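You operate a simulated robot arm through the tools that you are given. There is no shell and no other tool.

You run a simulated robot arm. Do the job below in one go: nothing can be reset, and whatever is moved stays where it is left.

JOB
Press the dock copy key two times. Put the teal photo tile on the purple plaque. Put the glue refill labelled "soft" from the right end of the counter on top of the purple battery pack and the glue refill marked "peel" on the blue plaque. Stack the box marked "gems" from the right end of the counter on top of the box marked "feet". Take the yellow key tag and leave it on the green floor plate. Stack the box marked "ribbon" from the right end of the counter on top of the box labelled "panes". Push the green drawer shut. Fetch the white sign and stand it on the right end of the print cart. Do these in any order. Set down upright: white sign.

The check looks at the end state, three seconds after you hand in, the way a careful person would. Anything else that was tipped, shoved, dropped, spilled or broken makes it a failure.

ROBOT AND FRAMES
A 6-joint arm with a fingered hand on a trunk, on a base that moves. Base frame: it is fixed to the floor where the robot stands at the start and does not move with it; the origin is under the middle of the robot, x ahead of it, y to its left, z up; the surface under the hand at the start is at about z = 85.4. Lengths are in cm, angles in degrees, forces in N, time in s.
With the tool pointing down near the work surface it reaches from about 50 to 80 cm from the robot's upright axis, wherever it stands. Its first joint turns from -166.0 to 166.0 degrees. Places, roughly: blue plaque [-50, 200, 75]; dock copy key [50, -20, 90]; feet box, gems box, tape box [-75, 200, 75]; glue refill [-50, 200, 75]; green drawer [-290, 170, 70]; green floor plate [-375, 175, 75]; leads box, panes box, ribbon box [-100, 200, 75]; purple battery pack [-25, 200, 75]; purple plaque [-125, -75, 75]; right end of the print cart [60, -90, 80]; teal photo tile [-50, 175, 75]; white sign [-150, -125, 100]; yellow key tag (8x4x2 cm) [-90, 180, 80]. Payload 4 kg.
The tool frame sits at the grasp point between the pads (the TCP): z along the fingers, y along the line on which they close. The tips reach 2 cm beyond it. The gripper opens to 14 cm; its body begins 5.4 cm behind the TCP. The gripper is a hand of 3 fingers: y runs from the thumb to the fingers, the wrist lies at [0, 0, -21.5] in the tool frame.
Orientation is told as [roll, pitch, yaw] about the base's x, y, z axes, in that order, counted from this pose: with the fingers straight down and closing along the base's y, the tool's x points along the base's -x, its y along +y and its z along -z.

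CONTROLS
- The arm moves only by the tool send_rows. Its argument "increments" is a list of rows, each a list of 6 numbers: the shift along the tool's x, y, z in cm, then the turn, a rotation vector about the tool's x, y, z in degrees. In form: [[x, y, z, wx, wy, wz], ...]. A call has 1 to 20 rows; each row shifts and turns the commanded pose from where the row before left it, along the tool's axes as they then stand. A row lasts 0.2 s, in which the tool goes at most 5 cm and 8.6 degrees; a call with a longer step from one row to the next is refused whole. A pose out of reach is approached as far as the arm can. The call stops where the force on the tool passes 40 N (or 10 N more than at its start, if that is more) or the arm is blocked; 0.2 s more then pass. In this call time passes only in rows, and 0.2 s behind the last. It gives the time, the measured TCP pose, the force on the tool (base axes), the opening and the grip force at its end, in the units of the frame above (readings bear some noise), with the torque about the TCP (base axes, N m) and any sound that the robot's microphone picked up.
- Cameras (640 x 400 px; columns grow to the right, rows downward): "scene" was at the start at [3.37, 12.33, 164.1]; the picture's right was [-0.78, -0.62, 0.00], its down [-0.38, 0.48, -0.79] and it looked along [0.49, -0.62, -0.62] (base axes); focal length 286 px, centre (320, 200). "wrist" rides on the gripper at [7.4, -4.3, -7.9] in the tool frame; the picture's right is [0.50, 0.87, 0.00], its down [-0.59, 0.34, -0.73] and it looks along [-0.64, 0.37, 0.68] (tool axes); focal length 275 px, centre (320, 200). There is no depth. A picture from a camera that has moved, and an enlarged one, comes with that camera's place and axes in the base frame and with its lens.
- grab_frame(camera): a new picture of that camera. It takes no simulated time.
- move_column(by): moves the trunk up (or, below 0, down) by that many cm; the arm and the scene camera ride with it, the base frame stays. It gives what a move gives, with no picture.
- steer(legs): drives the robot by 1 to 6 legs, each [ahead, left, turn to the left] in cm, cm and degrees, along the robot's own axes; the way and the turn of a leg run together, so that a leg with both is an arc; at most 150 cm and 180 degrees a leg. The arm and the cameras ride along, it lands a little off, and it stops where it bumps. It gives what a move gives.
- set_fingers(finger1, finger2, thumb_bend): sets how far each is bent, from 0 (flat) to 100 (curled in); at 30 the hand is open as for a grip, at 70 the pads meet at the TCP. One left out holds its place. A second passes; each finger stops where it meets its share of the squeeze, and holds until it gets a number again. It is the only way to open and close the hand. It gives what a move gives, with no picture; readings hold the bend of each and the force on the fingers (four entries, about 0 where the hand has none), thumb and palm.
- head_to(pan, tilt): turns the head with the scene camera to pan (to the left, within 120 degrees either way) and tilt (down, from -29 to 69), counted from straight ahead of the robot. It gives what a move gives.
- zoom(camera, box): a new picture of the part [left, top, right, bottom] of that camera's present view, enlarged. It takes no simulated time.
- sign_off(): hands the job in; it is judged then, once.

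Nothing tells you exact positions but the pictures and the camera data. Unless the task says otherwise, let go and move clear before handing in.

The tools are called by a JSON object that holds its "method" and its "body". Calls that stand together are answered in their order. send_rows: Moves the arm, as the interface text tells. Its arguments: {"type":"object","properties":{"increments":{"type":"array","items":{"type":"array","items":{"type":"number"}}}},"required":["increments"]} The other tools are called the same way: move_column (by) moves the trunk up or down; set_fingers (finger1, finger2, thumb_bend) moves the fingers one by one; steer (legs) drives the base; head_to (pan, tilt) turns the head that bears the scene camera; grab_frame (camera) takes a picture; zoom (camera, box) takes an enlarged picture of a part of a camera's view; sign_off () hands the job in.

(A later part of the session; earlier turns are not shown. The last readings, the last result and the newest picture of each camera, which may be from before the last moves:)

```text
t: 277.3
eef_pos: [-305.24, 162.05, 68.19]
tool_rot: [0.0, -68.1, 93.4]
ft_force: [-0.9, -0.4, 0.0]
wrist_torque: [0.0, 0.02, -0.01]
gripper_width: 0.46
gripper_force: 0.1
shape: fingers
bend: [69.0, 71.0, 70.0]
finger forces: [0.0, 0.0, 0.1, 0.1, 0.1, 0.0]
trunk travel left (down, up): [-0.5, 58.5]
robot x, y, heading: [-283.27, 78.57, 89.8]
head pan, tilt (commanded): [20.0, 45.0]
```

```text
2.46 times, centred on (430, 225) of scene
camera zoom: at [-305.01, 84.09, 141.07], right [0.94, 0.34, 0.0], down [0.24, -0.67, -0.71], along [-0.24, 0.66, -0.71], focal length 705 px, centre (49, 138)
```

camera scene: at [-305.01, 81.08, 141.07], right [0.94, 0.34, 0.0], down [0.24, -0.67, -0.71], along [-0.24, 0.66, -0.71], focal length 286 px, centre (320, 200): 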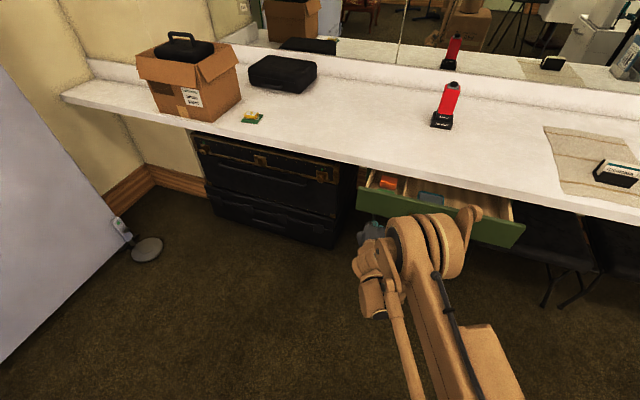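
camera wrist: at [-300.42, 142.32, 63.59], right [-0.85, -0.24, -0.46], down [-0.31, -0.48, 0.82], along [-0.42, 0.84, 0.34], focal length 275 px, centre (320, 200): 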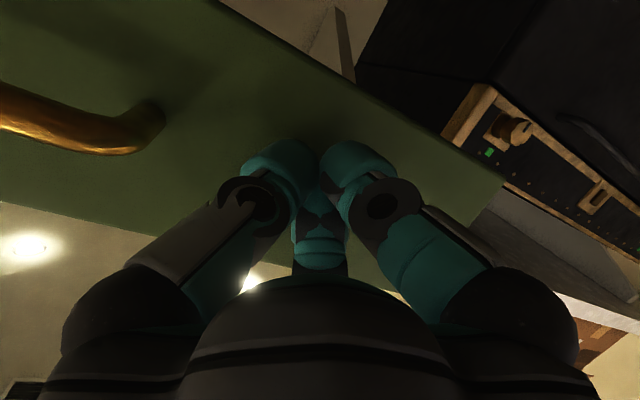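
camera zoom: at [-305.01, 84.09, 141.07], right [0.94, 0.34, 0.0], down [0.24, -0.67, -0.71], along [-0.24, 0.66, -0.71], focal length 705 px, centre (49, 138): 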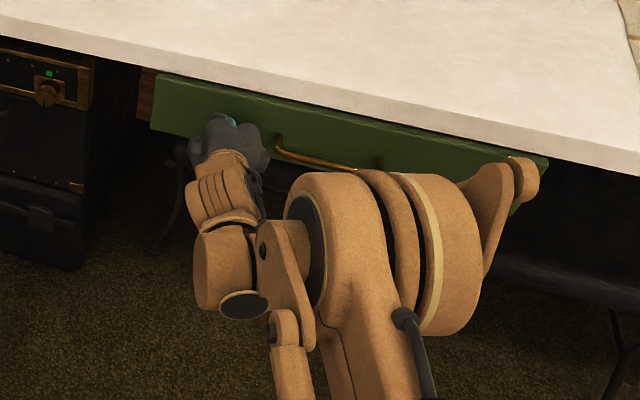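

{"method": "steer", "body": {"legs": [[2, 0, 0]]}}

{"method": "zoom", "body": {"camera": "scene", "box": [300, 150, 560, 300]}}

{"method": "grab_frame", "body": {"camera": "wrist"}}

```text
t: 278.1
eef_pos: [-305.16, 164.01, 68.1]
tool_rot: [0.0, -68.1, 93.4]
ft_force: [-1.0, 0.4, 0.2]
wrist_torque: [0.02, -0.02, 0.01]
gripper_width: 0.45
gripper_force: 0.1
shape: fingers
bend: [69.0, 71.0, 70.0]
finger forces: [0.0, 0.1, 0.1, 0.0, 0.0, 0.0]
trunk travel left (down, up): [-0.5, 58.5]
robot x, y, heading: [-283.3, 80.68, 90.1]
head pan, tilt (commanded): [20.0, 45.0]
```

```text
2.46 times, centred on (430, 225) of scene
camera zoom: at [-305.0, 86.15, 141.06], right [0.94, 0.34, 0.0], down [0.24, -0.67, -0.71], along [-0.24, 0.66, -0.71], focal length 705 px, centre (49, 138)
```

zoom: 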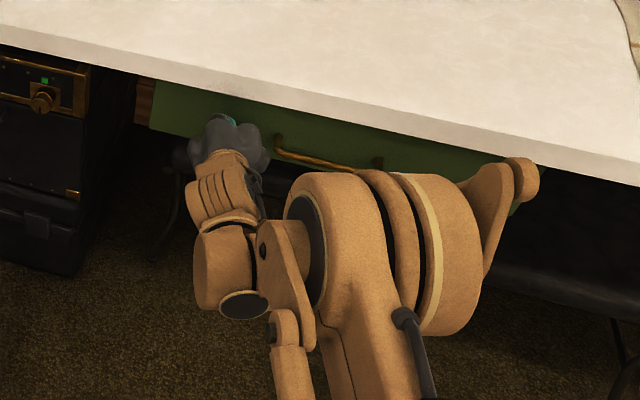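

```text
taken
camera wrist: at [-300.2, 154.04, 64.11], right [-0.85, -0.24, -0.46], down [-0.31, -0.48, 0.82], along [-0.42, 0.84, 0.34], focal length 275 px, centre (320, 200)
```

wrist: 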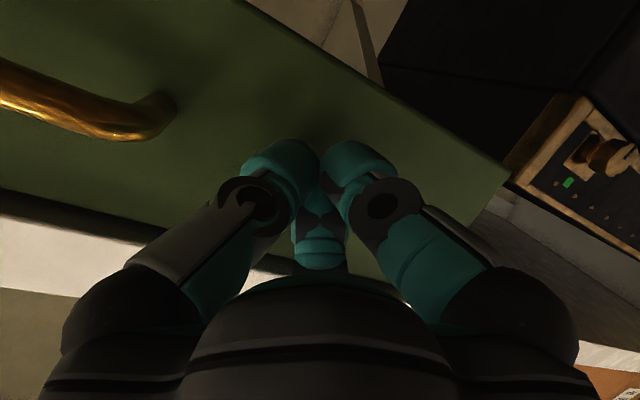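

{"method": "steer", "body": {"legs": [[1.2, 0, 0]]}}

{"method": "zoom", "body": {"camera": "scene", "box": [330, 160, 530, 270]}}

```text
t: 278.8
eef_pos: [-305.07, 165.23, 68.18]
tool_rot: [0.1, -68.1, 93.3]
ft_force: [-0.3, -0.5, -0.7]
wrist_torque: [0.02, -0.04, -0.02]
gripper_width: 0.47
gripper_force: 0.0
shape: fingers
bend: [69.0, 71.0, 70.0]
finger forces: [0.0, 0.1, 0.0, 0.0, 0.0, 0.0]
trunk travel left (down, up): [-0.5, 58.5]
robot x, y, heading: [-283.24, 81.46, 89.6]
head pan, tilt (commanded): [20.0, 45.0]
```

```text
3.20 times, centred on (430, 215) of scene
camera zoom: at [-305.0, 87.38, 141.06], right [0.94, 0.34, 0.0], down [0.24, -0.67, -0.71], along [-0.24, 0.66, -0.71], focal length 916 px, centre (-32, 152)
```

zoom: 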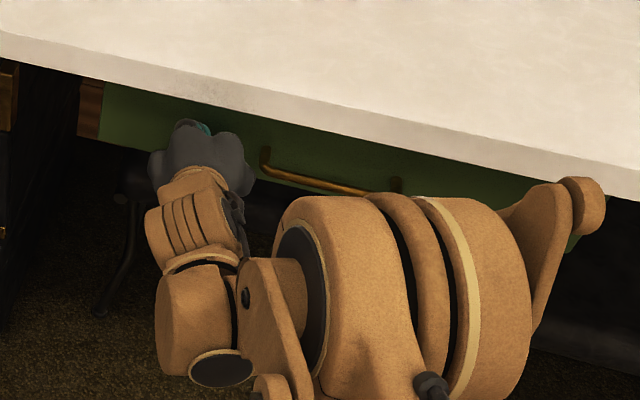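

{"method": "send_rows", "body": {"increments": [[1.3, 0.05, -0.4, 0, 0, 0], [1.3, 0.05, -0.4, 0, 0, 0]]}}

{"method": "steer", "body": {"legs": [[3.0, 0, 0]]}}

{"method": "zoom", "body": {"camera": "scene", "box": [330, 160, 530, 270]}}

```text
t: 279.4
eef_pos: [-304.88, 162.99, 66.93]
tool_rot: [0.0, -68.0, 93.4]
ft_force: [0.6, 0.3, 0.2]
wrist_torque: [-0.01, 0.02, -0.03]
gripper_width: 0.48
gripper_force: 0.0
shape: fingers
bend: [69.0, 71.0, 70.0]
finger forces: [0.0, 0.2, 0.0, 0.0, 0.0, 0.0]
out of reach, approached as far as the arm can: row 1, 2
trunk travel left (down, up): [-0.5, 58.5]
robot x, y, heading: [-283.36, 81.96, 89.7]
head pan, tilt (commanded): [20.0, 45.0]
```

```text
t: 280.3
eef_pos: [-304.83, 166.0, 66.8]
tool_rot: [0.1, -68.0, 93.4]
ft_force: [0.8, 0.2, -0.1]
wrist_torque: [-0.01, 0.03, -0.02]
gripper_width: 0.46
gripper_force: 0.0
shape: fingers
bend: [69.0, 71.0, 70.0]
finger forces: [0.1, 0.0, 0.0, 0.0, 0.0, 0.1]
trunk travel left (down, up): [-0.5, 58.5]
robot x, y, heading: [-282.84, 84.4, 89.8]
head pan, tilt (commanded): [20.0, 45.0]
```

```text
3.20 times, centred on (430, 215) of scene
camera zoom: at [-305.0, 90.37, 141.06], right [0.94, 0.34, 0.0], down [0.24, -0.67, -0.71], along [-0.24, 0.66, -0.71], focal length 916 px, centre (-32, 152)
```

zoom: 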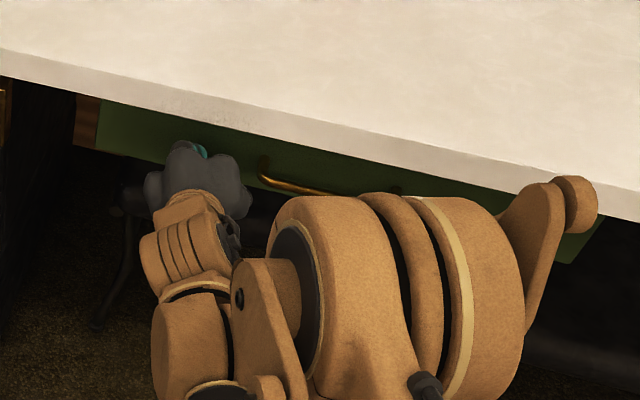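

{"method": "steer", "body": {"legs": [[1.5, 0, 0]]}}

{"method": "grab_frame", "body": {"camera": "wrist"}}

{"method": "zoom", "body": {"camera": "scene", "box": [330, 160, 530, 270]}}

```text
t: 281.1
eef_pos: [-304.81, 167.0, 66.83]
tool_rot: [-0.2, -68.0, 93.6]
ft_force: [1.2, -7.6, 0.5]
wrist_torque: [0.06, -0.01, -0.07]
gripper_width: 0.52
gripper_force: 5.3
shape: fingers
bend: [68.0, 71.0, 70.0]
finger forces: [0.1, 10.7, 0.0, 0.1, 0.0, 0.1]
trunk travel left (down, up): [-0.5, 58.5]
robot x, y, heading: [-283.08, 85.64, 90.0]
head pan, tilt (commanded): [20.0, 45.0]
stopped in leg 1: the force on the tool passed its limit at 65 N (the readings are from after the stop); the commanded pose is now the measured one
```

```text
taken
camera wrist: at [-300.06, 157.06, 62.91], right [-0.85, -0.24, -0.46], down [-0.31, -0.48, 0.82], along [-0.42, 0.84, 0.33], focal length 275 px, centre (320, 200)
```

wrist: 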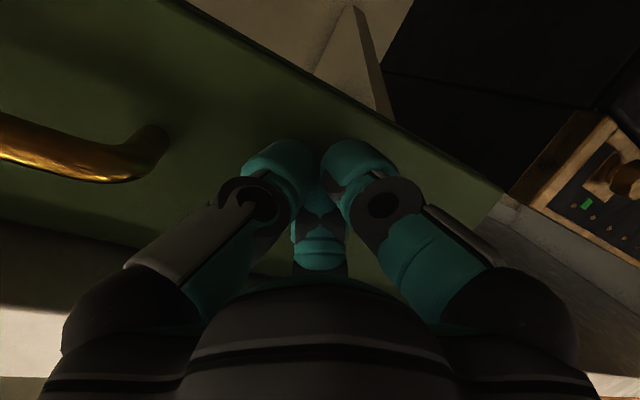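

```text
3.20 times, centred on (430, 215) of scene
camera zoom: at [-304.98, 91.43, 141.07], right [0.94, 0.34, 0.0], down [0.24, -0.66, -0.71], along [-0.24, 0.66, -0.71], focal length 916 px, centre (-32, 152)
```

zoom: 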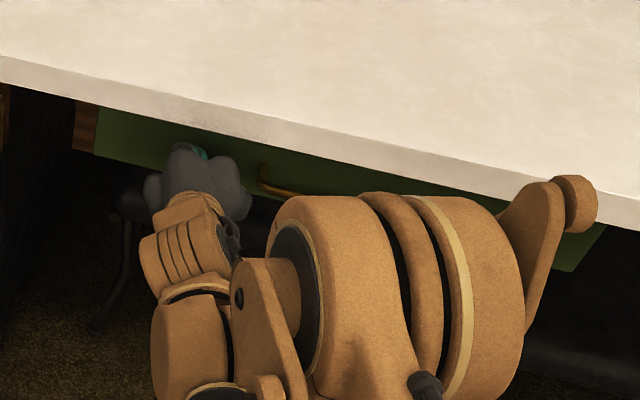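

End stop reached (force spike). I back away and check the drawer is shut.

{"method": "steer", "body": {"legs": [[-20, 0, 0]]}}

{"method": "head_to", "body": {"pan": 15, "tilt": 35}}

{"method": "grab_frame", "body": {"camera": "scene"}}

{"method": "grab_frame", "body": {"camera": "wrist"}}

```text
t: 282.7
eef_pos: [-304.7, 146.93, 66.86]
tool_rot: [-0.1, -67.9, 93.2]
ft_force: [-0.4, 0.2, 0.1]
wrist_torque: [-0.01, -0.02, -0.01]
gripper_width: 0.5
gripper_force: 0.0
shape: fingers
bend: [69.0, 71.0, 69.0]
finger forces: [0.0, 0.0, 0.0, 0.0, 0.0, 0.1]
trunk travel left (down, up): [-0.5, 58.5]
robot x, y, heading: [-283.47, 65.37, 89.7]
head pan, tilt (commanded): [20.0, 45.0]
```

```text
t: 283.4
eef_pos: [-304.76, 146.95, 66.83]
tool_rot: [-0.1, -67.9, 93.4]
ft_force: [0.0, -0.3, -0.2]
wrist_torque: [0.0, 0.0, 0.02]
gripper_width: 0.46
gripper_force: 0.1
shape: fingers
bend: [69.0, 71.0, 69.0]
finger forces: [0.0, 0.0, 0.0, 0.1, 0.0, 0.0]
trunk travel left (down, up): [-0.5, 58.5]
robot x, y, heading: [-283.4, 65.68, 89.8]
head pan, tilt (commanded): [15.0, 35.0]
```

```text
taken
camera scene: at [-304.53, 72.25, 142.54], right [0.97, 0.26, 0.0], down [0.15, -0.56, -0.82], along [-0.21, 0.79, -0.57], focal length 286 px, centre (320, 200)
```

scene: 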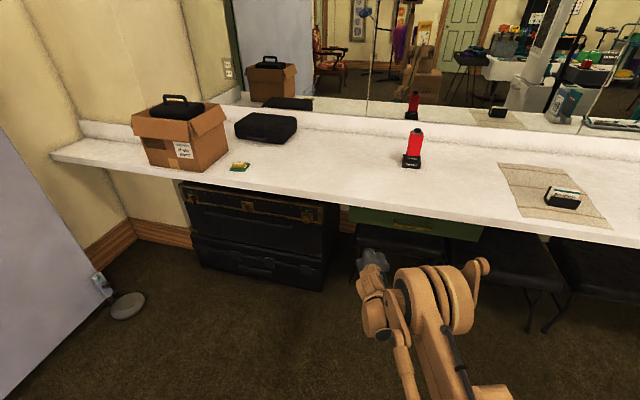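

```text
taken
camera wrist: at [-299.91, 136.97, 62.85], right [-0.85, -0.24, -0.46], down [-0.31, -0.48, 0.82], along [-0.42, 0.85, 0.33], focal length 275 px, centre (320, 200)
```

wrist: 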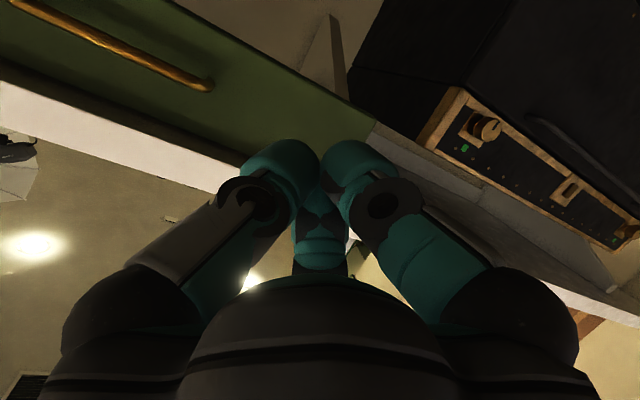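

{"method": "zoom", "body": {"camera": "scene", "box": [320, 180, 520, 290]}}

{"method": "zoom", "body": {"camera": "wrist", "box": [0, 0, 400, 220]}}

```text
3.20 times, centred on (420, 235) of scene
camera zoom: at [-304.53, 72.25, 142.54], right [0.97, 0.26, 0.0], down [0.15, -0.56, -0.82], along [-0.21, 0.79, -0.57], focal length 916 px, centre (0, 88)
```

zoom: 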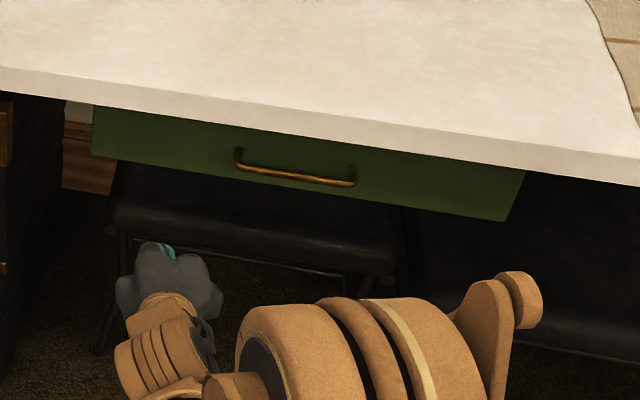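

```text
1.60 times, centred on (200, 110) of wrist
camera zoom: at [-299.91, 136.97, 62.85], right [-0.85, -0.24, -0.46], down [-0.31, -0.48, 0.82], along [-0.42, 0.85, 0.33], focal length 440 px, centre (512, 344)
```

zoom: 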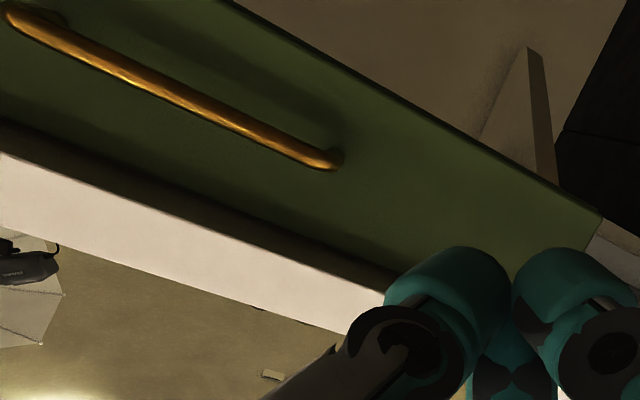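

The drawer front is now fully under the counter edge (moved in ~16 cm, stop felt). I raise the trunk, straighten the hand, and get ready to drive back for the photo tile.

{"method": "move_column", "body": {"by": 20}}

{"method": "send_rows", "body": {"increments": [[-2, 0, -1, 0, 8.5, 0], [0, 0, 0, 0, 8.5, 0], [0, 0, 0, 0, 8.5, 0], [0, 0, 0, 0, 8.5, 0], [0, 0, 0, 0, 8.5, 0], [0, 0, 0, 0, 8.5, 0], [0, 0, 0, 0, 8.5, 0], [0, 0, 0, 0, 8.5, 0], [0, 0, -4, 0, 0, 0], [0, 0, -4, 0, 0, 0], [0, 0, -4, 0, 0, 0], [0, 0, -4, 0, 0, 0], [0, 0, -4, 0, 0, 0]]}}

```text
t: 285.6
eef_pos: [-304.67, 147.04, 86.77]
tool_rot: [-0.1, -67.8, 93.3]
ft_force: [0.5, 0.0, -1.4]
wrist_torque: [-0.04, -0.02, -0.01]
gripper_width: 0.47
gripper_force: 0.1
shape: fingers
bend: [69.0, 71.0, 69.0]
finger forces: [0.1, 0.1, 0.1, 0.0, 0.0, 0.0]
trunk travel left (down, up): [-20.5, 38.5]
robot x, y, heading: [-283.38, 65.43, 89.9]
head pan, tilt (commanded): [15.0, 35.0]
```

```text
t: 288.4
eef_pos: [-303.61, 142.87, 110.67]
tool_rot: [0.0, 0.1, 93.3]
ft_force: [-0.3, 0.1, -0.7]
wrist_torque: [0.0, -0.02, 0.01]
gripper_width: 0.47
gripper_force: 0.1
shape: fingers
bend: [69.0, 71.0, 69.0]
finger forces: [0.0, 0.1, 0.0, 0.0, 0.0, 0.1]
out of reach, approached as far as the arm can: row 7, 8
trunk travel left (down, up): [-20.5, 38.5]
robot x, y, heading: [-283.51, 65.12, 89.9]
head pan, tilt (commanded): [15.0, 35.0]
```

{"method": "send_rows", "body": {"increments": [[3.3, -2.67, -0.6, 0, 0, 0], [3.3, -2.67, -0.6, 0, 0, 0], [3.3, -2.67, -0.6, 0, 0, 0], [3.3, -2.67, -0.6, 0, 0, 0], [3.3, -2.67, -0.6, 0, 0, 0], [3.3, -2.67, -0.6, 0, 0, 0], [3.3, -2.67, -0.6, 0, 0, 0]]}}

{"method": "steer", "body": {"legs": [[-55, -15, 0], [-40, -35, 0], [0, 0, -90]]}}

{"method": "head_to", "body": {"pan": 0, "tilt": 30}}

{"method": "grab_frame", "body": {"camera": "scene"}}

```text
t: 290.0
eef_pos: [-283.56, 120.82, 114.86]
tool_rot: [0.0, 0.1, 93.3]
ft_force: [0.2, -0.5, -0.2]
wrist_torque: [-0.04, 0.01, -0.01]
gripper_width: 0.5
gripper_force: 0.0
shape: fingers
bend: [69.0, 71.0, 70.0]
finger forces: [0.1, 0.0, 0.0, 0.0, 0.0, 0.0]
trunk travel left (down, up): [-20.5, 38.5]
robot x, y, heading: [-283.07, 65.55, 90.0]
head pan, tilt (commanded): [15.0, 35.0]
```

```text
t: 299.7
eef_pos: [-177.83, -27.34, 114.9]
tool_rot: [0.1, 0.1, 4.8]
ft_force: [-0.7, 0.6, -0.1]
wrist_torque: [0.03, 0.04, 0.0]
gripper_width: 0.5
gripper_force: 0.1
shape: fingers
bend: [69.0, 71.0, 70.0]
finger forces: [0.0, 0.0, 0.0, 0.1, 0.1, 0.0]
trunk travel left (down, up): [-20.5, 38.5]
robot x, y, heading: [-233.72, -29.27, 1.8]
head pan, tilt (commanded): [15.0, 35.0]
```

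```text
t: 300.5
eef_pos: [-177.74, -27.45, 114.85]
tool_rot: [0.0, 0.1, 4.9]
ft_force: [0.7, -0.2, 0.5]
wrist_torque: [0.01, 0.0, 0.03]
gripper_width: 0.5
gripper_force: 0.1
shape: fingers
bend: [69.0, 71.0, 70.0]
finger forces: [0.1, 0.1, 0.0, 0.0, 0.1, 0.1]
trunk travel left (down, up): [-20.5, 38.5]
robot x, y, heading: [-233.53, -29.36, 1.1]
head pan, tilt (commanded): [0.0, 30.0]
```

```text
taken
camera scene: at [-226.76, -10.12, 163.33], right [0.03, -1.0, 0.0], down [-0.5, -0.01, -0.87], along [0.87, 0.02, -0.5], focal length 286 px, centre (320, 200)
```

scene: 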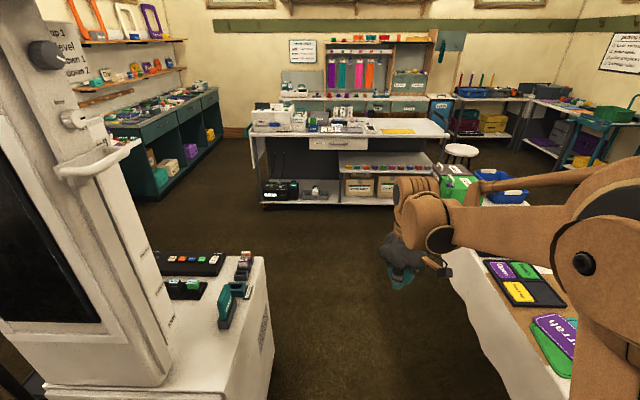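

I'm passing the cloth table, so I'll fetch the white sign now and bring it to the print cart on the way. I drive to face the planter.

{"method": "steer", "body": {"legs": [[0, 0, -1.5], [76, 0, 0], [0, 0, -90]]}}

{"method": "head_to", "body": {"pan": 0, "tilt": 30}}

{"method": "grab_frame", "body": {"camera": "scene"}}

{"method": "grab_frame", "body": {"camera": "wrist"}}

```text
t: 309.0
eef_pos: [-156.26, -84.48, 114.9]
tool_rot: [0.0, 0.1, -88.2]
ft_force: [0.2, -0.8, 0.7]
wrist_torque: [0.01, 0.03, -0.04]
gripper_width: 0.52
gripper_force: 0.1
shape: fingers
bend: [69.0, 71.0, 70.0]
finger forces: [0.0, 0.1, 0.0, 0.0, 0.0, 0.0]
trunk travel left (down, up): [-20.5, 38.5]
robot x, y, heading: [-155.13, -28.98, -92.1]
head pan, tilt (commanded): [0.0, 30.0]
```

```text
t: 309.6
eef_pos: [-156.25, -84.44, 114.85]
tool_rot: [0.0, 0.0, -88.2]
ft_force: [-0.5, -0.7, 0.1]
wrist_torque: [0.01, -0.01, 0.02]
gripper_width: 0.49
gripper_force: 0.0
shape: fingers
bend: [69.0, 71.0, 70.0]
finger forces: [0.0, 0.0, 0.0, 0.1, 0.1, 0.0]
trunk travel left (down, up): [-20.5, 38.5]
robot x, y, heading: [-155.15, -28.75, -91.5]
head pan, tilt (commanded): [0.0, 30.0]
```

```text
taken
camera scene: at [-136.48, -36.49, 163.33], right [-1.0, 0.03, 0.0], down [0.01, 0.5, -0.87], along [-0.03, -0.87, -0.5], focal length 286 px, centre (320, 200)
```

scene: 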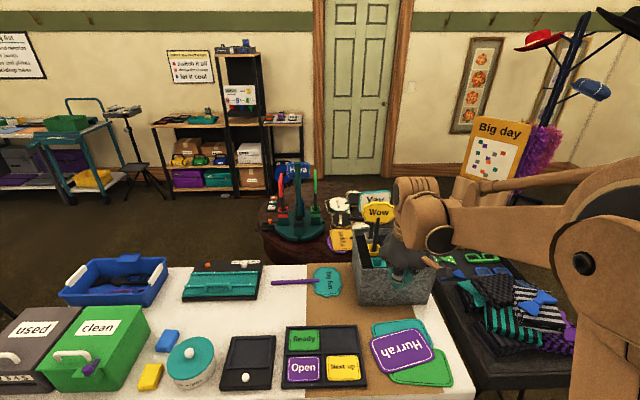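

```text
taken
camera wrist: at [-160.75, -77.35, 122.72], right [0.85, 0.53, 0.0], down [0.36, -0.58, 0.73], along [0.39, -0.62, -0.68], focal length 275 px, centre (320, 200)
```

wrist: 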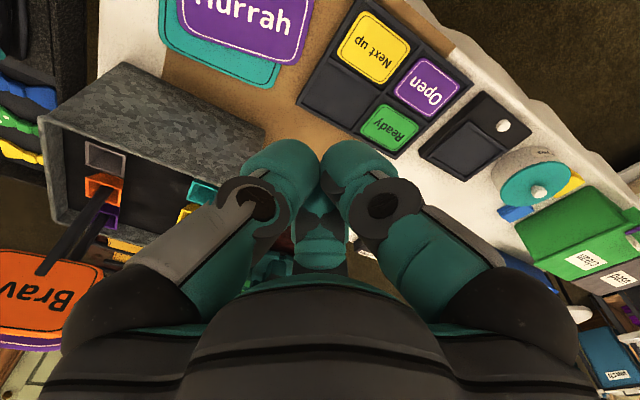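

{"method": "send_rows", "body": {"increments": [[0, 4.8, -0.5, 0, 0, 0], [0, 4.8, -0.5, 0, 0, 0], [0, 4.8, -0.5, 0, 0, 0], [0, 4.8, -0.5, 0, 0, 0], [0, 4.8, -0.5, 0, 0, 0], [0, 4.8, -0.5, 0, 0, 0], [0, 4.8, -0.5, 0, 0, 0], [0, 4.8, -0.5, 0, 0, 0]]}}

{"method": "head_to", "body": {"pan": -15, "tilt": 30}}

{"method": "grab_frame", "body": {"camera": "scene"}}

```text
t: 311.4
eef_pos: [-117.73, -83.32, 118.8]
tool_rot: [-0.1, 0.0, -88.2]
ft_force: [0.7, 0.4, -0.2]
wrist_torque: [-0.02, 0.02, 0.03]
gripper_width: 0.46
gripper_force: 0.0
shape: fingers
bend: [69.0, 71.0, 70.0]
finger forces: [0.0, 0.1, 0.0, 0.0, 0.0, 0.0]
trunk travel left (down, up): [-20.5, 38.5]
robot x, y, heading: [-155.36, -29.17, -91.7]
head pan, tilt (commanded): [0.0, 30.0]
```

```text
t: 312.1
eef_pos: [-117.93, -83.21, 118.92]
tool_rot: [0.0, 0.1, -88.2]
ft_force: [0.8, 0.0, -0.4]
wrist_torque: [0.01, -0.02, 0.01]
gripper_width: 0.47
gripper_force: 0.0
shape: fingers
bend: [69.0, 71.0, 70.0]
finger forces: [0.0, 0.1, 0.1, 0.0, 0.0, 0.0]
trunk travel left (down, up): [-20.5, 38.5]
robot x, y, heading: [-154.51, -28.75, -91.7]
head pan, tilt (commanded): [-15.0, 30.0]
```

```text
taken
camera scene: at [-138.76, -36.12, 163.33], right [-0.96, 0.29, 0.0], down [0.14, 0.48, -0.87], along [-0.25, -0.83, -0.5], focal length 286 px, centre (320, 200)
```

scene: 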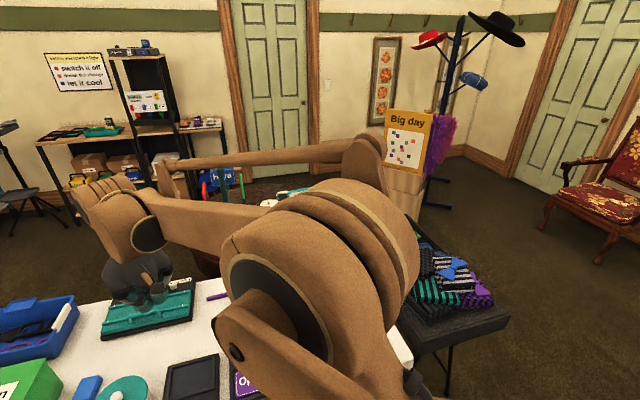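

{"method": "send_rows", "body": {"increments": [[0.3, -4.8, 0, 0, 0, 0], [0.3, -4.8, 0, 0, 0, 0], [0.3, -4.8, 0, 0, 0, 0], [0.3, -4.8, 0, 0, 0, 0], [0.3, -4.8, 0, 0, 0, 0], [0.3, -4.8, 0, 0, 0, 0], [0.3, -4.8, 0, 0, 0, 0], [0.3, -4.8, 0, 0, 0, 0], [0.3, -4.8, 0, 0, 0, 0], [0.3, -4.8, 0, 0, 0, 0], [0.3, -4.8, 0, 0, 0, 0], [0.3, -4.8, 0, 0, 0, 0], [0.3, -4.8, 0, 0, 0, 0], [0.3, -4.8, 0, 0, 0, 0], [0.3, -4.8, 0, 0, 0, 0], [0.3, -4.8, 0, 0, 0, 0], [0.3, -4.8, 0, 0, 0, 0]]}}

{"method": "head_to", "body": {"pan": -12, "tilt": 30}}

{"method": "grab_frame", "body": {"camera": "scene"}}

```text
t: 315.7
eef_pos: [-199.75, -80.87, 118.82]
tool_rot: [0.0, 0.1, -88.2]
ft_force: [0.6, 0.9, 0.0]
wrist_torque: [0.0, -0.03, 0.02]
gripper_width: 0.48
gripper_force: 0.1
shape: fingers
bend: [69.0, 71.0, 70.0]
finger forces: [0.0, 0.0, 0.0, 0.1, 0.0, 0.0]
trunk travel left (down, up): [-20.5, 38.5]
robot x, y, heading: [-155.61, -28.98, -91.6]
head pan, tilt (commanded): [-15.0, 30.0]
```

```text
t: 316.4
eef_pos: [-199.47, -80.79, 119.07]
tool_rot: [0.1, 0.2, -88.2]
ft_force: [-0.4, 0.2, -0.5]
wrist_torque: [-0.04, -0.02, -0.01]
gripper_width: 0.46
gripper_force: 0.0
shape: fingers
bend: [69.0, 71.0, 70.0]
finger forces: [0.0, 0.0, 0.0, 0.1, 0.0, 0.1]
trunk travel left (down, up): [-20.5, 38.5]
robot x, y, heading: [-155.76, -29.06, -91.6]
head pan, tilt (commanded): [-12.0, 30.0]
```

```text
taken
camera scene: at [-138.38, -36.24, 163.33], right [-0.97, 0.24, 0.0], down [0.12, 0.49, -0.87], along [-0.2, -0.84, -0.5], focal length 286 px, centre (320, 200)
```

scene: 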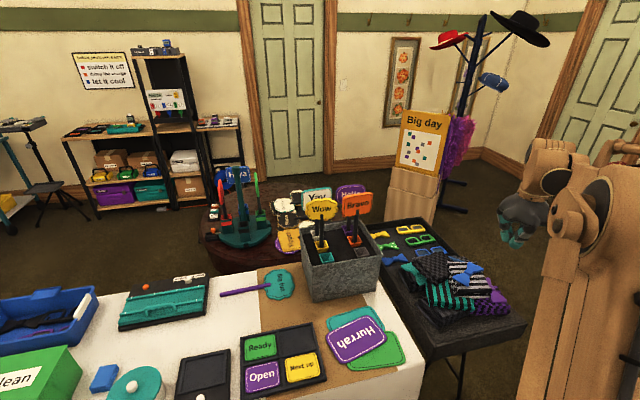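

Now the planter and signs are in plain view. I zoom in.

{"method": "zoom", "body": {"camera": "scene", "box": [260, 170, 400, 310]}}

{"method": "zoom", "body": {"camera": "scene", "box": [200, 300, 420, 400]}}

{"method": "grab_frame", "body": {"camera": "wrist"}}

```text
2.86 times, centred on (330, 240) of scene
camera zoom: at [-138.38, -36.24, 163.33], right [-0.97, 0.24, 0.0], down [0.12, 0.49, -0.87], along [-0.2, -0.84, -0.5], focal length 818 px, centre (291, 86)
```

zoom: 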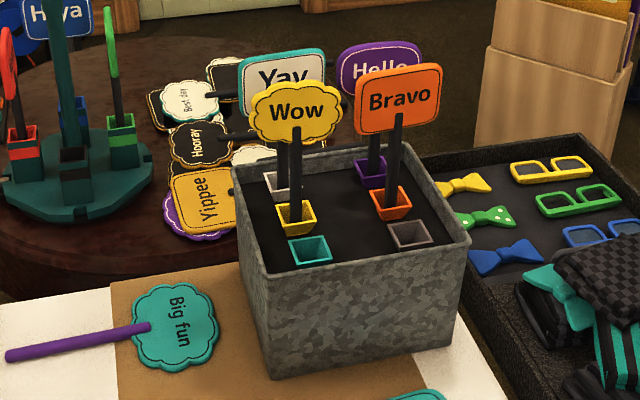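

```text
2.91 times, centred on (310, 350) of scene
camera zoom: at [-138.38, -36.24, 163.33], right [-0.97, 0.24, 0.0], down [0.12, 0.49, -0.87], along [-0.2, -0.84, -0.5], focal length 833 px, centre (349, -236)
```

zoom: 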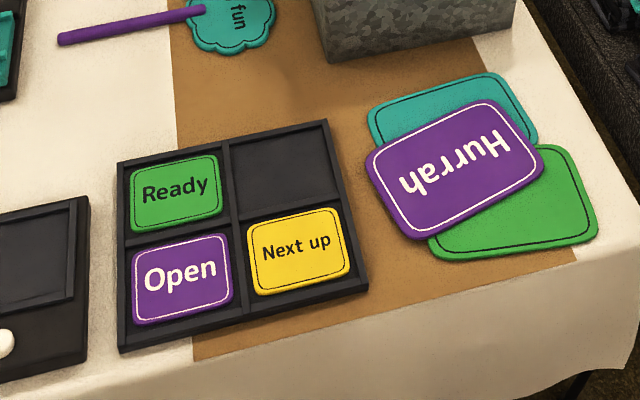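

```text
taken
camera wrist: at [-204.05, -73.64, 126.96], right [0.85, 0.53, 0.0], down [0.36, -0.58, 0.73], along [0.39, -0.62, -0.68], focal length 275 px, centre (320, 200)
```

wrist: 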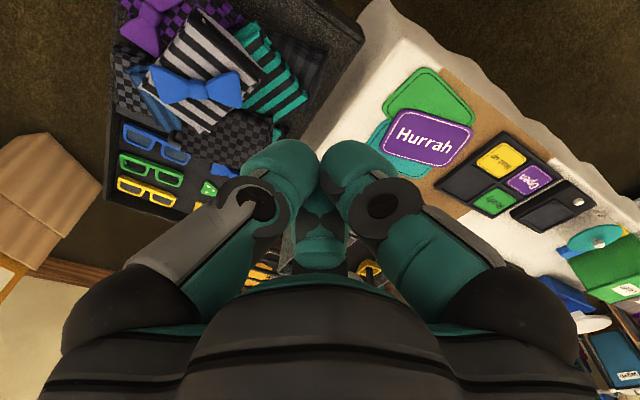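

The white "Yay" sign's plate tops out at z≈113 around (-159.5, -128.8), turned about 10°. I raise the hand, rotate it for a front/back pinch, and drive closer.

{"method": "send_rows", "body": {"increments": [[0, 0, -4, 0, 0, 8.2], [0, 0, -4, 0, 0, 8.2], [0, 0, -4, 0, 0, 8.2], [0, 0, -4, 0, 0, 8.2], [0, 0, 0, 0, 0, 8.2], [0, 0, 0, 0, 0, 8.2], [0, 0, 0, 0, 0, 8.2], [0, 0, 0, 0, 0, 8.2], [0, 0, 0, 0, 0, 8.2], [0, 0, 0, 0, 0, 8]]}}

{"method": "steer", "body": {"legs": [[20, 4, 1.5]]}}

{"method": "head_to", "body": {"pan": -8, "tilt": 35}}

{"method": "grab_frame", "body": {"camera": "scene"}}

```text
t: 318.6
eef_pos: [-199.64, -80.85, 134.98]
tool_rot: [-0.1, 0.0, -170.2]
ft_force: [0.5, 0.0, -0.4]
wrist_torque: [-0.03, 0.0, 0.01]
gripper_width: 0.47
gripper_force: 0.1
shape: fingers
bend: [69.0, 71.0, 70.0]
finger forces: [0.1, 0.0, 0.0, 0.0, 0.0, 0.0]
trunk travel left (down, up): [-20.5, 38.5]
robot x, y, heading: [-155.13, -29.0, -91.6]
head pan, tilt (commanded): [-12.0, 30.0]
```

```text
t: 320.2
eef_pos: [-194.24, -102.06, 134.9]
tool_rot: [-0.2, -0.1, -168.2]
ft_force: [-0.7, -0.6, -1.1]
wrist_torque: [0.06, 0.01, 0.02]
gripper_width: 0.48
gripper_force: 0.1
shape: fingers
bend: [69.0, 71.0, 70.0]
finger forces: [0.0, 0.0, 0.1, 0.0, 0.0, 0.0]
trunk travel left (down, up): [-20.5, 38.5]
robot x, y, heading: [-151.71, -48.89, -90.0]
head pan, tilt (commanded): [-12.0, 30.0]
```

```text
t: 320.8
eef_pos: [-194.17, -101.92, 134.8]
tool_rot: [-0.1, -0.1, -168.3]
ft_force: [-0.2, -0.7, -0.3]
wrist_torque: [0.01, 0.0, 0.0]
gripper_width: 0.5
gripper_force: 0.1
shape: fingers
bend: [69.0, 71.0, 70.0]
finger forces: [0.1, 0.0, 0.1, 0.0, 0.0, 0.0]
trunk travel left (down, up): [-20.5, 38.5]
robot x, y, heading: [-151.52, -48.33, -90.1]
head pan, tilt (commanded): [-8.0, 35.0]
```

```text
taken
camera scene: at [-133.7, -55.25, 162.56], right [-0.99, 0.14, 0.0], down [0.08, 0.57, -0.82], along [-0.11, -0.81, -0.57], focal length 286 px, centre (320, 200)
```

scene: 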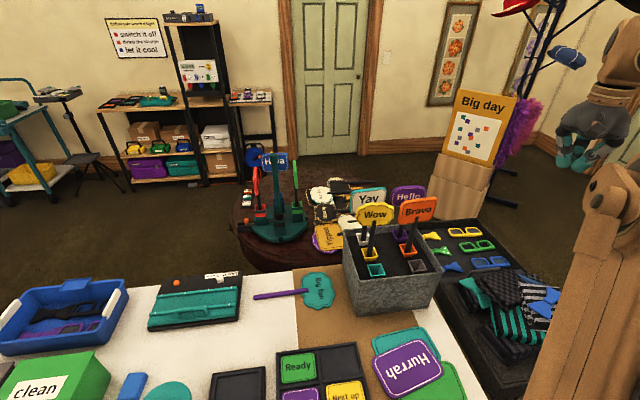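

{"method": "zoom", "body": {"camera": "scene", "box": [320, 170, 460, 320]}}

```text
2.67 times, centred on (390, 245) of scene
camera zoom: at [-133.7, -55.25, 162.56], right [-0.99, 0.14, 0.0], down [0.08, 0.57, -0.82], along [-0.11, -0.81, -0.57], focal length 764 px, centre (133, 80)
```

zoom: 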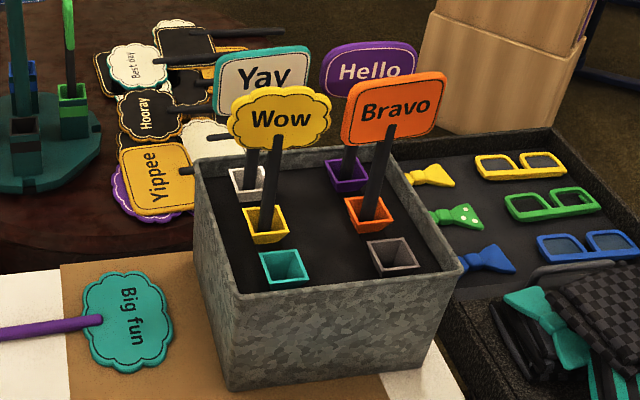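

{"method": "set_fingers", "body": {"finger1": 46, "finger2": 46, "thumb_bend": 54}}

{"method": "send_rows", "body": {"increments": [[2.82, 3.33, 0.7, 0, 0, 0], [2.82, 3.33, 0.7, 0, 0, 0], [2.82, 3.33, 0.7, 0, 0, 0], [2.82, 3.33, 0.7, 0, 0, 0], [2.82, 3.33, 0.7, 0, 0, 0], [2.82, 3.33, 0.7, 0, 0, 0], [2.82, 3.33, 0.7, 0, 0, 0], [2.82, 3.33, 0.7, 0, 0, 0], [2.82, 3.33, 0.7, 0, 0, 3.3], [2.82, 3.33, 0.7, 0, 0, 3.3]]}}

{"method": "grab_frame", "body": {"camera": "wrist"}}

{"method": "grab_frame", "body": {"camera": "scene"}}

```text
t: 321.8
eef_pos: [-194.13, -102.04, 134.91]
tool_rot: [-0.1, 0.0, -168.2]
ft_force: [0.9, 0.6, -0.1]
wrist_torque: [-0.01, -0.01, -0.01]
gripper_width: 6.38
gripper_force: 0.2
shape: fingers
bend: [46.0, 46.0, 54.0]
finger forces: [0.0, 0.0, 0.0, 0.1, 0.1, 0.0]
trunk travel left (down, up): [-20.5, 38.5]
robot x, y, heading: [-151.2, -48.5, -89.7]
head pan, tilt (commanded): [-8.0, 35.0]
```

```text
t: 324.0
eef_pos: [-160.44, -125.39, 126.71]
tool_rot: [-0.1, 0.0, -174.0]
ft_force: [-0.4, 0.3, -0.1]
wrist_torque: [-0.01, 0.01, 0.01]
gripper_width: 6.4
gripper_force: 0.1
shape: fingers
bend: [46.0, 46.0, 54.0]
finger forces: [0.1, 0.1, 0.1, 0.1, 0.0, 0.0]
out of reach, approached as far as the arm can: row 8, 9, 10
trunk travel left (down, up): [-20.5, 38.5]
robot x, y, heading: [-151.59, -48.42, -90.0]
head pan, tilt (commanded): [-8.0, 35.0]
```

```text
taken
camera wrist: at [-153.41, -120.44, 134.55], right [0.59, -0.81, 0.0], down [-0.55, -0.4, 0.73], along [-0.59, -0.43, -0.68], focal length 275 px, centre (320, 200)
```

wrist: 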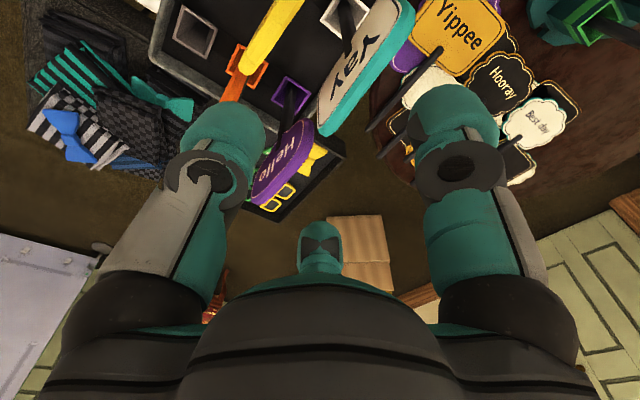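

```text
taken
camera scene: at [-133.66, -55.31, 162.55], right [-0.99, 0.14, 0.0], down [0.08, 0.57, -0.82], along [-0.11, -0.81, -0.57], focal length 286 px, centre (320, 200)
```

scene: 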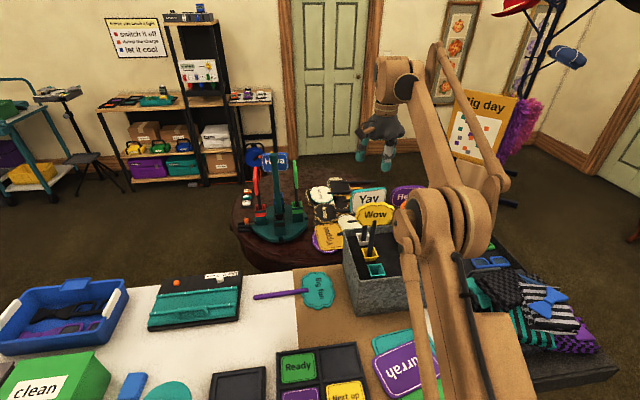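

{"method": "head_to", "body": {"pan": 0, "tilt": 69}}

{"method": "grab_frame", "body": {"camera": "scene"}}

```text
t: 325.0
eef_pos: [-160.28, -125.31, 126.67]
tool_rot: [-0.2, 0.1, -174.0]
ft_force: [-0.9, 0.0, 0.5]
wrist_torque: [0.0, 0.0, 0.0]
gripper_width: 6.37
gripper_force: 0.0
shape: fingers
bend: [46.0, 46.0, 54.0]
finger forces: [0.0, 0.0, 0.0, 0.1, 0.0, 0.1]
trunk travel left (down, up): [-20.5, 38.5]
robot x, y, heading: [-151.7, -48.91, -89.9]
head pan, tilt (commanded): [0.0, 68.8]
```

```text
taken
camera scene: at [-132.45, -52.16, 158.19], right [-1.0, 0.0, 0.0], down [0.0, 0.93, -0.36], along [0.0, -0.36, -0.93], focal length 286 px, centre (320, 200)
```

scene: 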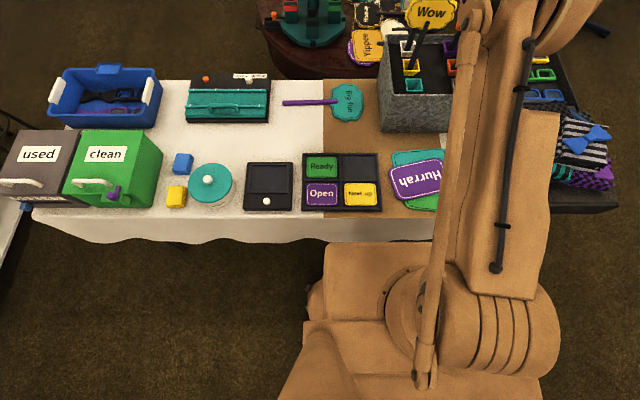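

{"method": "steer", "body": {"legs": [[3.5, 0, 0]]}}

{"method": "send_rows", "body": {"increments": [[0.5, 0.5, 1.5, 0, 0, 0], [0, 0, 1.5, 0, 0, 0]]}}

{"method": "grab_frame", "body": {"camera": "wrist"}}

{"method": "head_to", "body": {"pan": -8, "tilt": 35}}

{"method": "zoom", "body": {"camera": "scene", "box": [320, 80, 480, 300]}}

```text
t: 325.9
eef_pos: [-160.4, -129.07, 126.58]
tool_rot: [-0.2, 0.0, -174.0]
ft_force: [0.4, -0.9, -0.7]
wrist_torque: [0.05, -0.04, 0.02]
gripper_width: 6.4
gripper_force: 0.0
shape: fingers
bend: [46.0, 46.0, 54.0]
finger forces: [0.0, 0.1, 0.0, 0.0, 0.0, 0.1]
trunk travel left (down, up): [-20.5, 38.5]
robot x, y, heading: [-151.44, -52.16, -89.8]
head pan, tilt (commanded): [0.0, 68.8]
```

```text
t: 326.5
eef_pos: [-159.77, -129.05, 123.58]
tool_rot: [-0.1, 0.0, -173.8]
ft_force: [0.2, -0.2, 0.2]
wrist_torque: [0.02, 0.02, -0.04]
gripper_width: 6.41
gripper_force: 0.1
shape: fingers
bend: [46.0, 46.0, 54.0]
finger forces: [0.0, 0.0, 0.0, 0.0, 0.1, 0.0]
trunk travel left (down, up): [-20.5, 38.5]
robot x, y, heading: [-151.48, -52.05, -89.9]
head pan, tilt (commanded): [0.0, 68.8]
```

```text
taken
camera wrist: at [-152.87, -124.23, 131.55], right [0.59, -0.81, 0.0], down [-0.55, -0.4, 0.73], along [-0.59, -0.43, -0.68], focal length 275 px, centre (320, 200)
```

wrist: 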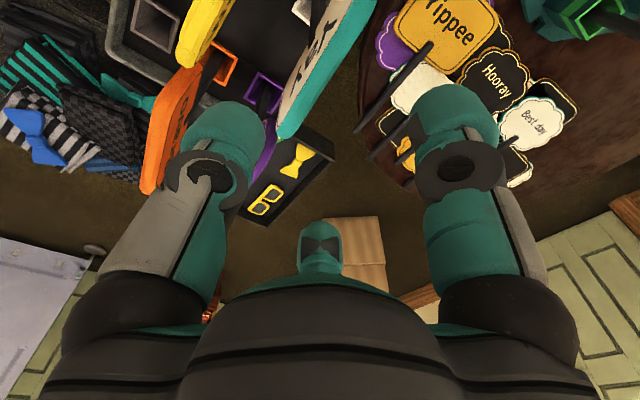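

```text
t: 327.5
eef_pos: [-159.76, -129.19, 123.77]
tool_rot: [-0.1, -0.1, -174.1]
ft_force: [0.6, -0.2, -0.5]
wrist_torque: [-0.04, 0.02, -0.01]
gripper_width: 6.37
gripper_force: 0.1
shape: fingers
bend: [46.0, 46.0, 54.0]
finger forces: [0.0, 0.0, 0.1, 0.0, 0.0, 0.1]
trunk travel left (down, up): [-20.5, 38.5]
robot x, y, heading: [-151.29, -52.07, -89.8]
head pan, tilt (commanded): [-8.0, 35.0]
```

```text
1.82 times, centred on (400, 190) of scene
camera zoom: at [-133.66, -58.81, 162.54], right [-0.99, 0.14, 0.0], down [0.08, 0.57, -0.82], along [-0.11, -0.81, -0.57], focal length 521 px, centre (174, 218)
```

zoom: 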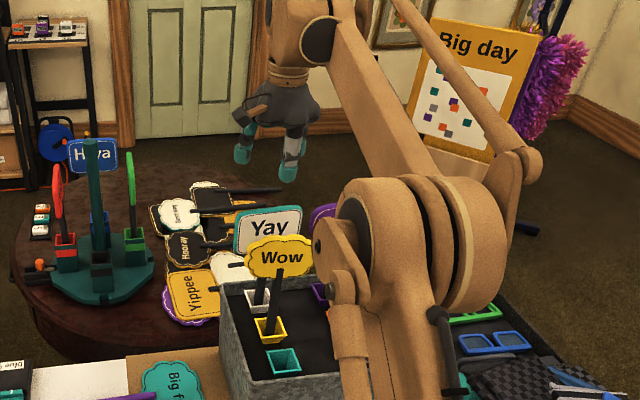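

The plate's top edge is centred between thumb (front) and fingers (back). I descend around it in steps.

{"method": "send_rows", "body": {"increments": [[0, 0.2, 3, 0, 0, 0], [0, 0, 3, 0, 0, 0]]}}

{"method": "grab_frame", "body": {"camera": "wrist"}}

{"method": "zoom", "body": {"camera": "scene", "box": [330, 90, 450, 260]}}

```text
t: 328.1
eef_pos: [-159.91, -129.57, 117.76]
tool_rot: [-0.1, 0.0, -174.0]
ft_force: [0.4, -0.4, -0.1]
wrist_torque: [0.01, -0.01, 0.0]
gripper_width: 6.38
gripper_force: 0.0
shape: fingers
bend: [46.0, 46.0, 54.0]
finger forces: [0.1, 0.0, 0.1, 0.0, 0.1, 0.0]
trunk travel left (down, up): [-20.5, 38.5]
robot x, y, heading: [-151.32, -52.46, -90.0]
head pan, tilt (commanded): [-8.0, 35.0]
```

```text
taken
camera wrist: at [-152.98, -124.62, 125.55], right [0.59, -0.81, 0.0], down [-0.55, -0.4, 0.73], along [-0.59, -0.43, -0.68], focal length 275 px, centre (320, 200)
```

wrist: 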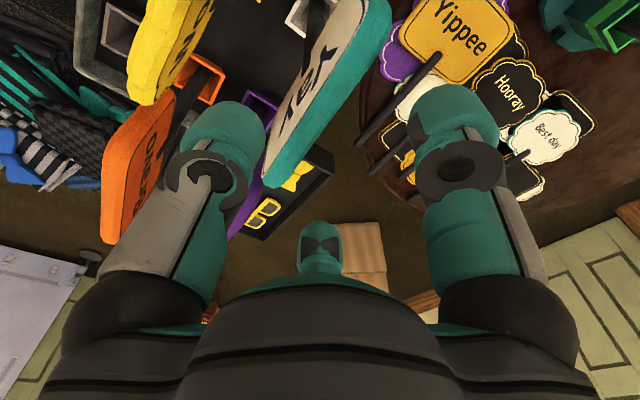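

```text
2.35 times, centred on (390, 175) of scene
camera zoom: at [-133.66, -58.83, 162.55], right [-0.99, 0.14, 0.0], down [0.08, 0.57, -0.82], along [-0.11, -0.81, -0.57], focal length 674 px, centre (155, 259)
```

zoom: 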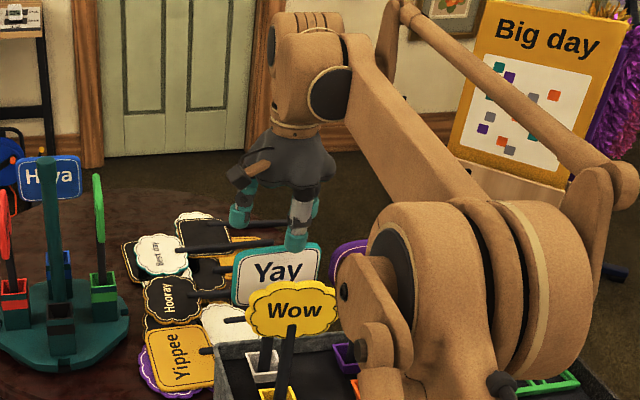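

{"method": "send_rows", "body": {"increments": [[0, -0.3, 2.5, 0, 0, 0], [0, 0, 2.5, 0, 0, 0], [0, 0, 1.8, 0, 0, 0]]}}

{"method": "grab_frame", "body": {"camera": "wrist"}}

{"method": "zoom", "body": {"camera": "scene", "box": [330, 110, 450, 260]}}

```text
t: 328.9
eef_pos: [-159.73, -129.12, 110.85]
tool_rot: [-0.1, 0.0, -174.0]
ft_force: [0.0, 0.9, 0.0]
wrist_torque: [0.01, 0.02, -0.04]
gripper_width: 6.38
gripper_force: 0.0
shape: fingers
bend: [46.0, 46.0, 54.0]
finger forces: [0.0, 0.1, 0.1, 0.1, 0.0, 0.1]
trunk travel left (down, up): [-20.5, 38.5]
robot x, y, heading: [-151.28, -52.14, -89.9]
head pan, tilt (commanded): [-8.0, 35.0]
```

```text
taken
camera wrist: at [-152.85, -124.18, 118.65], right [0.59, -0.81, 0.0], down [-0.55, -0.4, 0.73], along [-0.59, -0.43, -0.68], focal length 275 px, centre (320, 200)
```

wrist: 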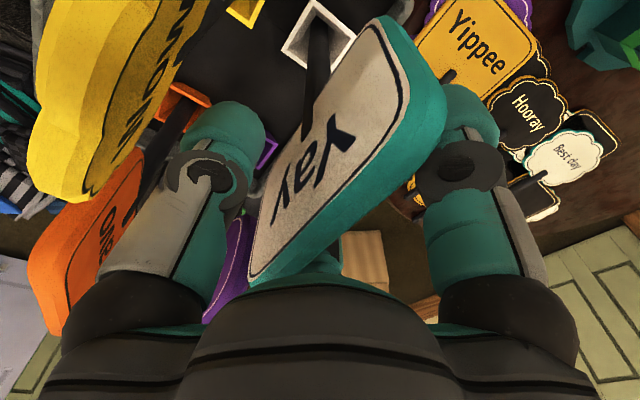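

```text
2.67 times, centred on (390, 185) of scene
camera zoom: at [-133.67, -58.83, 162.55], right [-0.99, 0.14, 0.0], down [0.08, 0.57, -0.82], along [-0.11, -0.81, -0.57], focal length 764 px, centre (133, 240)
```

zoom: 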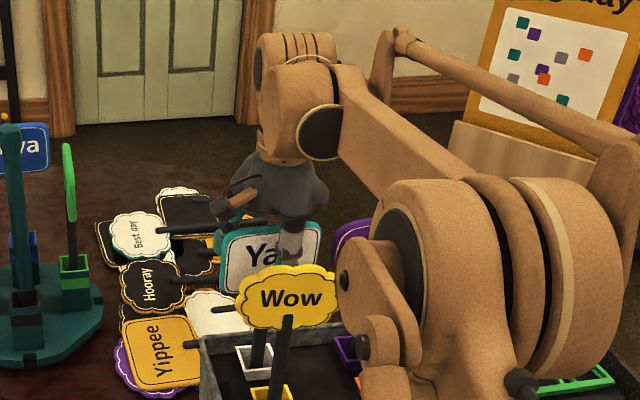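

{"method": "set_fingers", "body": {"finger1": 58, "finger2": 58, "thumb_bend": 62}}

{"method": "set_fingers", "body": {"finger1": 70, "finger2": 70, "thumb_bend": 72}}

{"method": "grab_frame", "body": {"camera": "wrist"}}

```text
t: 329.9
eef_pos: [-159.72, -129.06, 110.86]
tool_rot: [-0.1, -0.1, -174.1]
ft_force: [0.5, -0.4, 0.0]
wrist_torque: [0.02, 0.0, -0.01]
gripper_width: 3.43
gripper_force: 0.1
shape: fingers
bend: [57.0, 57.0, 62.0]
finger forces: [0.0, 0.0, 0.0, 0.0, 0.1, 0.0]
trunk travel left (down, up): [-20.5, 38.5]
robot x, y, heading: [-151.45, -52.46, -90.1]
head pan, tilt (commanded): [-8.0, 35.0]
```

```text
t: 330.9
eef_pos: [-159.67, -129.13, 110.82]
tool_rot: [-0.2, 0.1, -174.0]
ft_force: [-0.2, 1.1, -0.2]
wrist_torque: [0.05, 0.01, 0.01]
gripper_width: 1.83
gripper_force: 15.4
shape: fingers
bend: [64.0, 64.0, 66.0]
finger forces: [7.6, 7.5, 0.0, 0.0, 15.4, 0.0]
trunk travel left (down, up): [-20.5, 38.5]
robot x, y, heading: [-151.12, -52.15, -89.7]
head pan, tilt (commanded): [-8.0, 35.0]
```

```text
taken
camera wrist: at [-152.85, -124.17, 118.68], right [0.59, -0.81, 0.0], down [-0.55, -0.4, 0.73], along [-0.59, -0.43, -0.68], focal length 275 px, centre (320, 200)
```

wrist: 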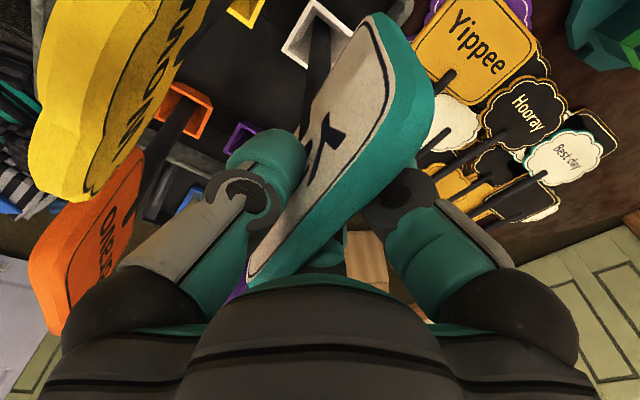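

Gripped evenly. I lift straight up slowly.

{"method": "send_rows", "body": {"increments": [[0, 0, -0.7, 0, 0, 0], [0, 0, -1, 0, 0, 0], [0, 0, -1, 0, 0, 0], [0, 0, -1.3, 0, 0, 0]]}}

{"method": "zoom", "body": {"camera": "scene", "box": [330, 110, 450, 260]}}

```text
t: 331.9
eef_pos: [-159.97, -129.07, 114.92]
tool_rot: [-0.1, -0.1, -174.0]
ft_force: [-0.2, 0.0, -1.0]
wrist_torque: [0.06, -0.01, 0.01]
gripper_width: 1.89
gripper_force: 15.0
shape: fingers
bend: [64.0, 64.0, 66.0]
finger forces: [7.6, 7.7, 0.0, 0.0, 15.4, 0.0]
trunk travel left (down, up): [-20.5, 38.5]
robot x, y, heading: [-151.77, -52.29, -89.6]
head pan, tilt (commanded): [-8.0, 35.0]
```

```text
2.67 times, centred on (390, 185) of scene
camera zoom: at [-133.66, -58.79, 162.55], right [-0.99, 0.14, 0.0], down [0.08, 0.57, -0.82], along [-0.11, -0.81, -0.57], focal length 764 px, centre (133, 240)
```

zoom: 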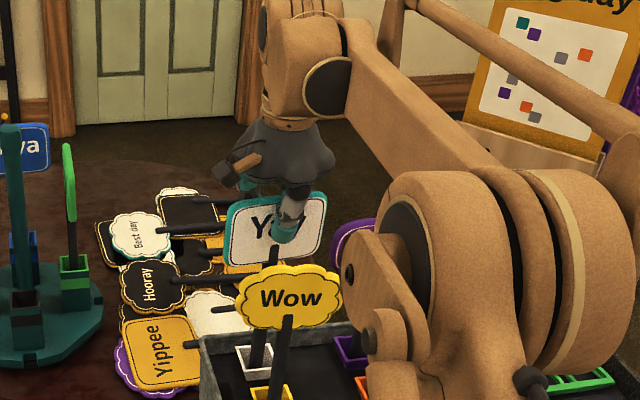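

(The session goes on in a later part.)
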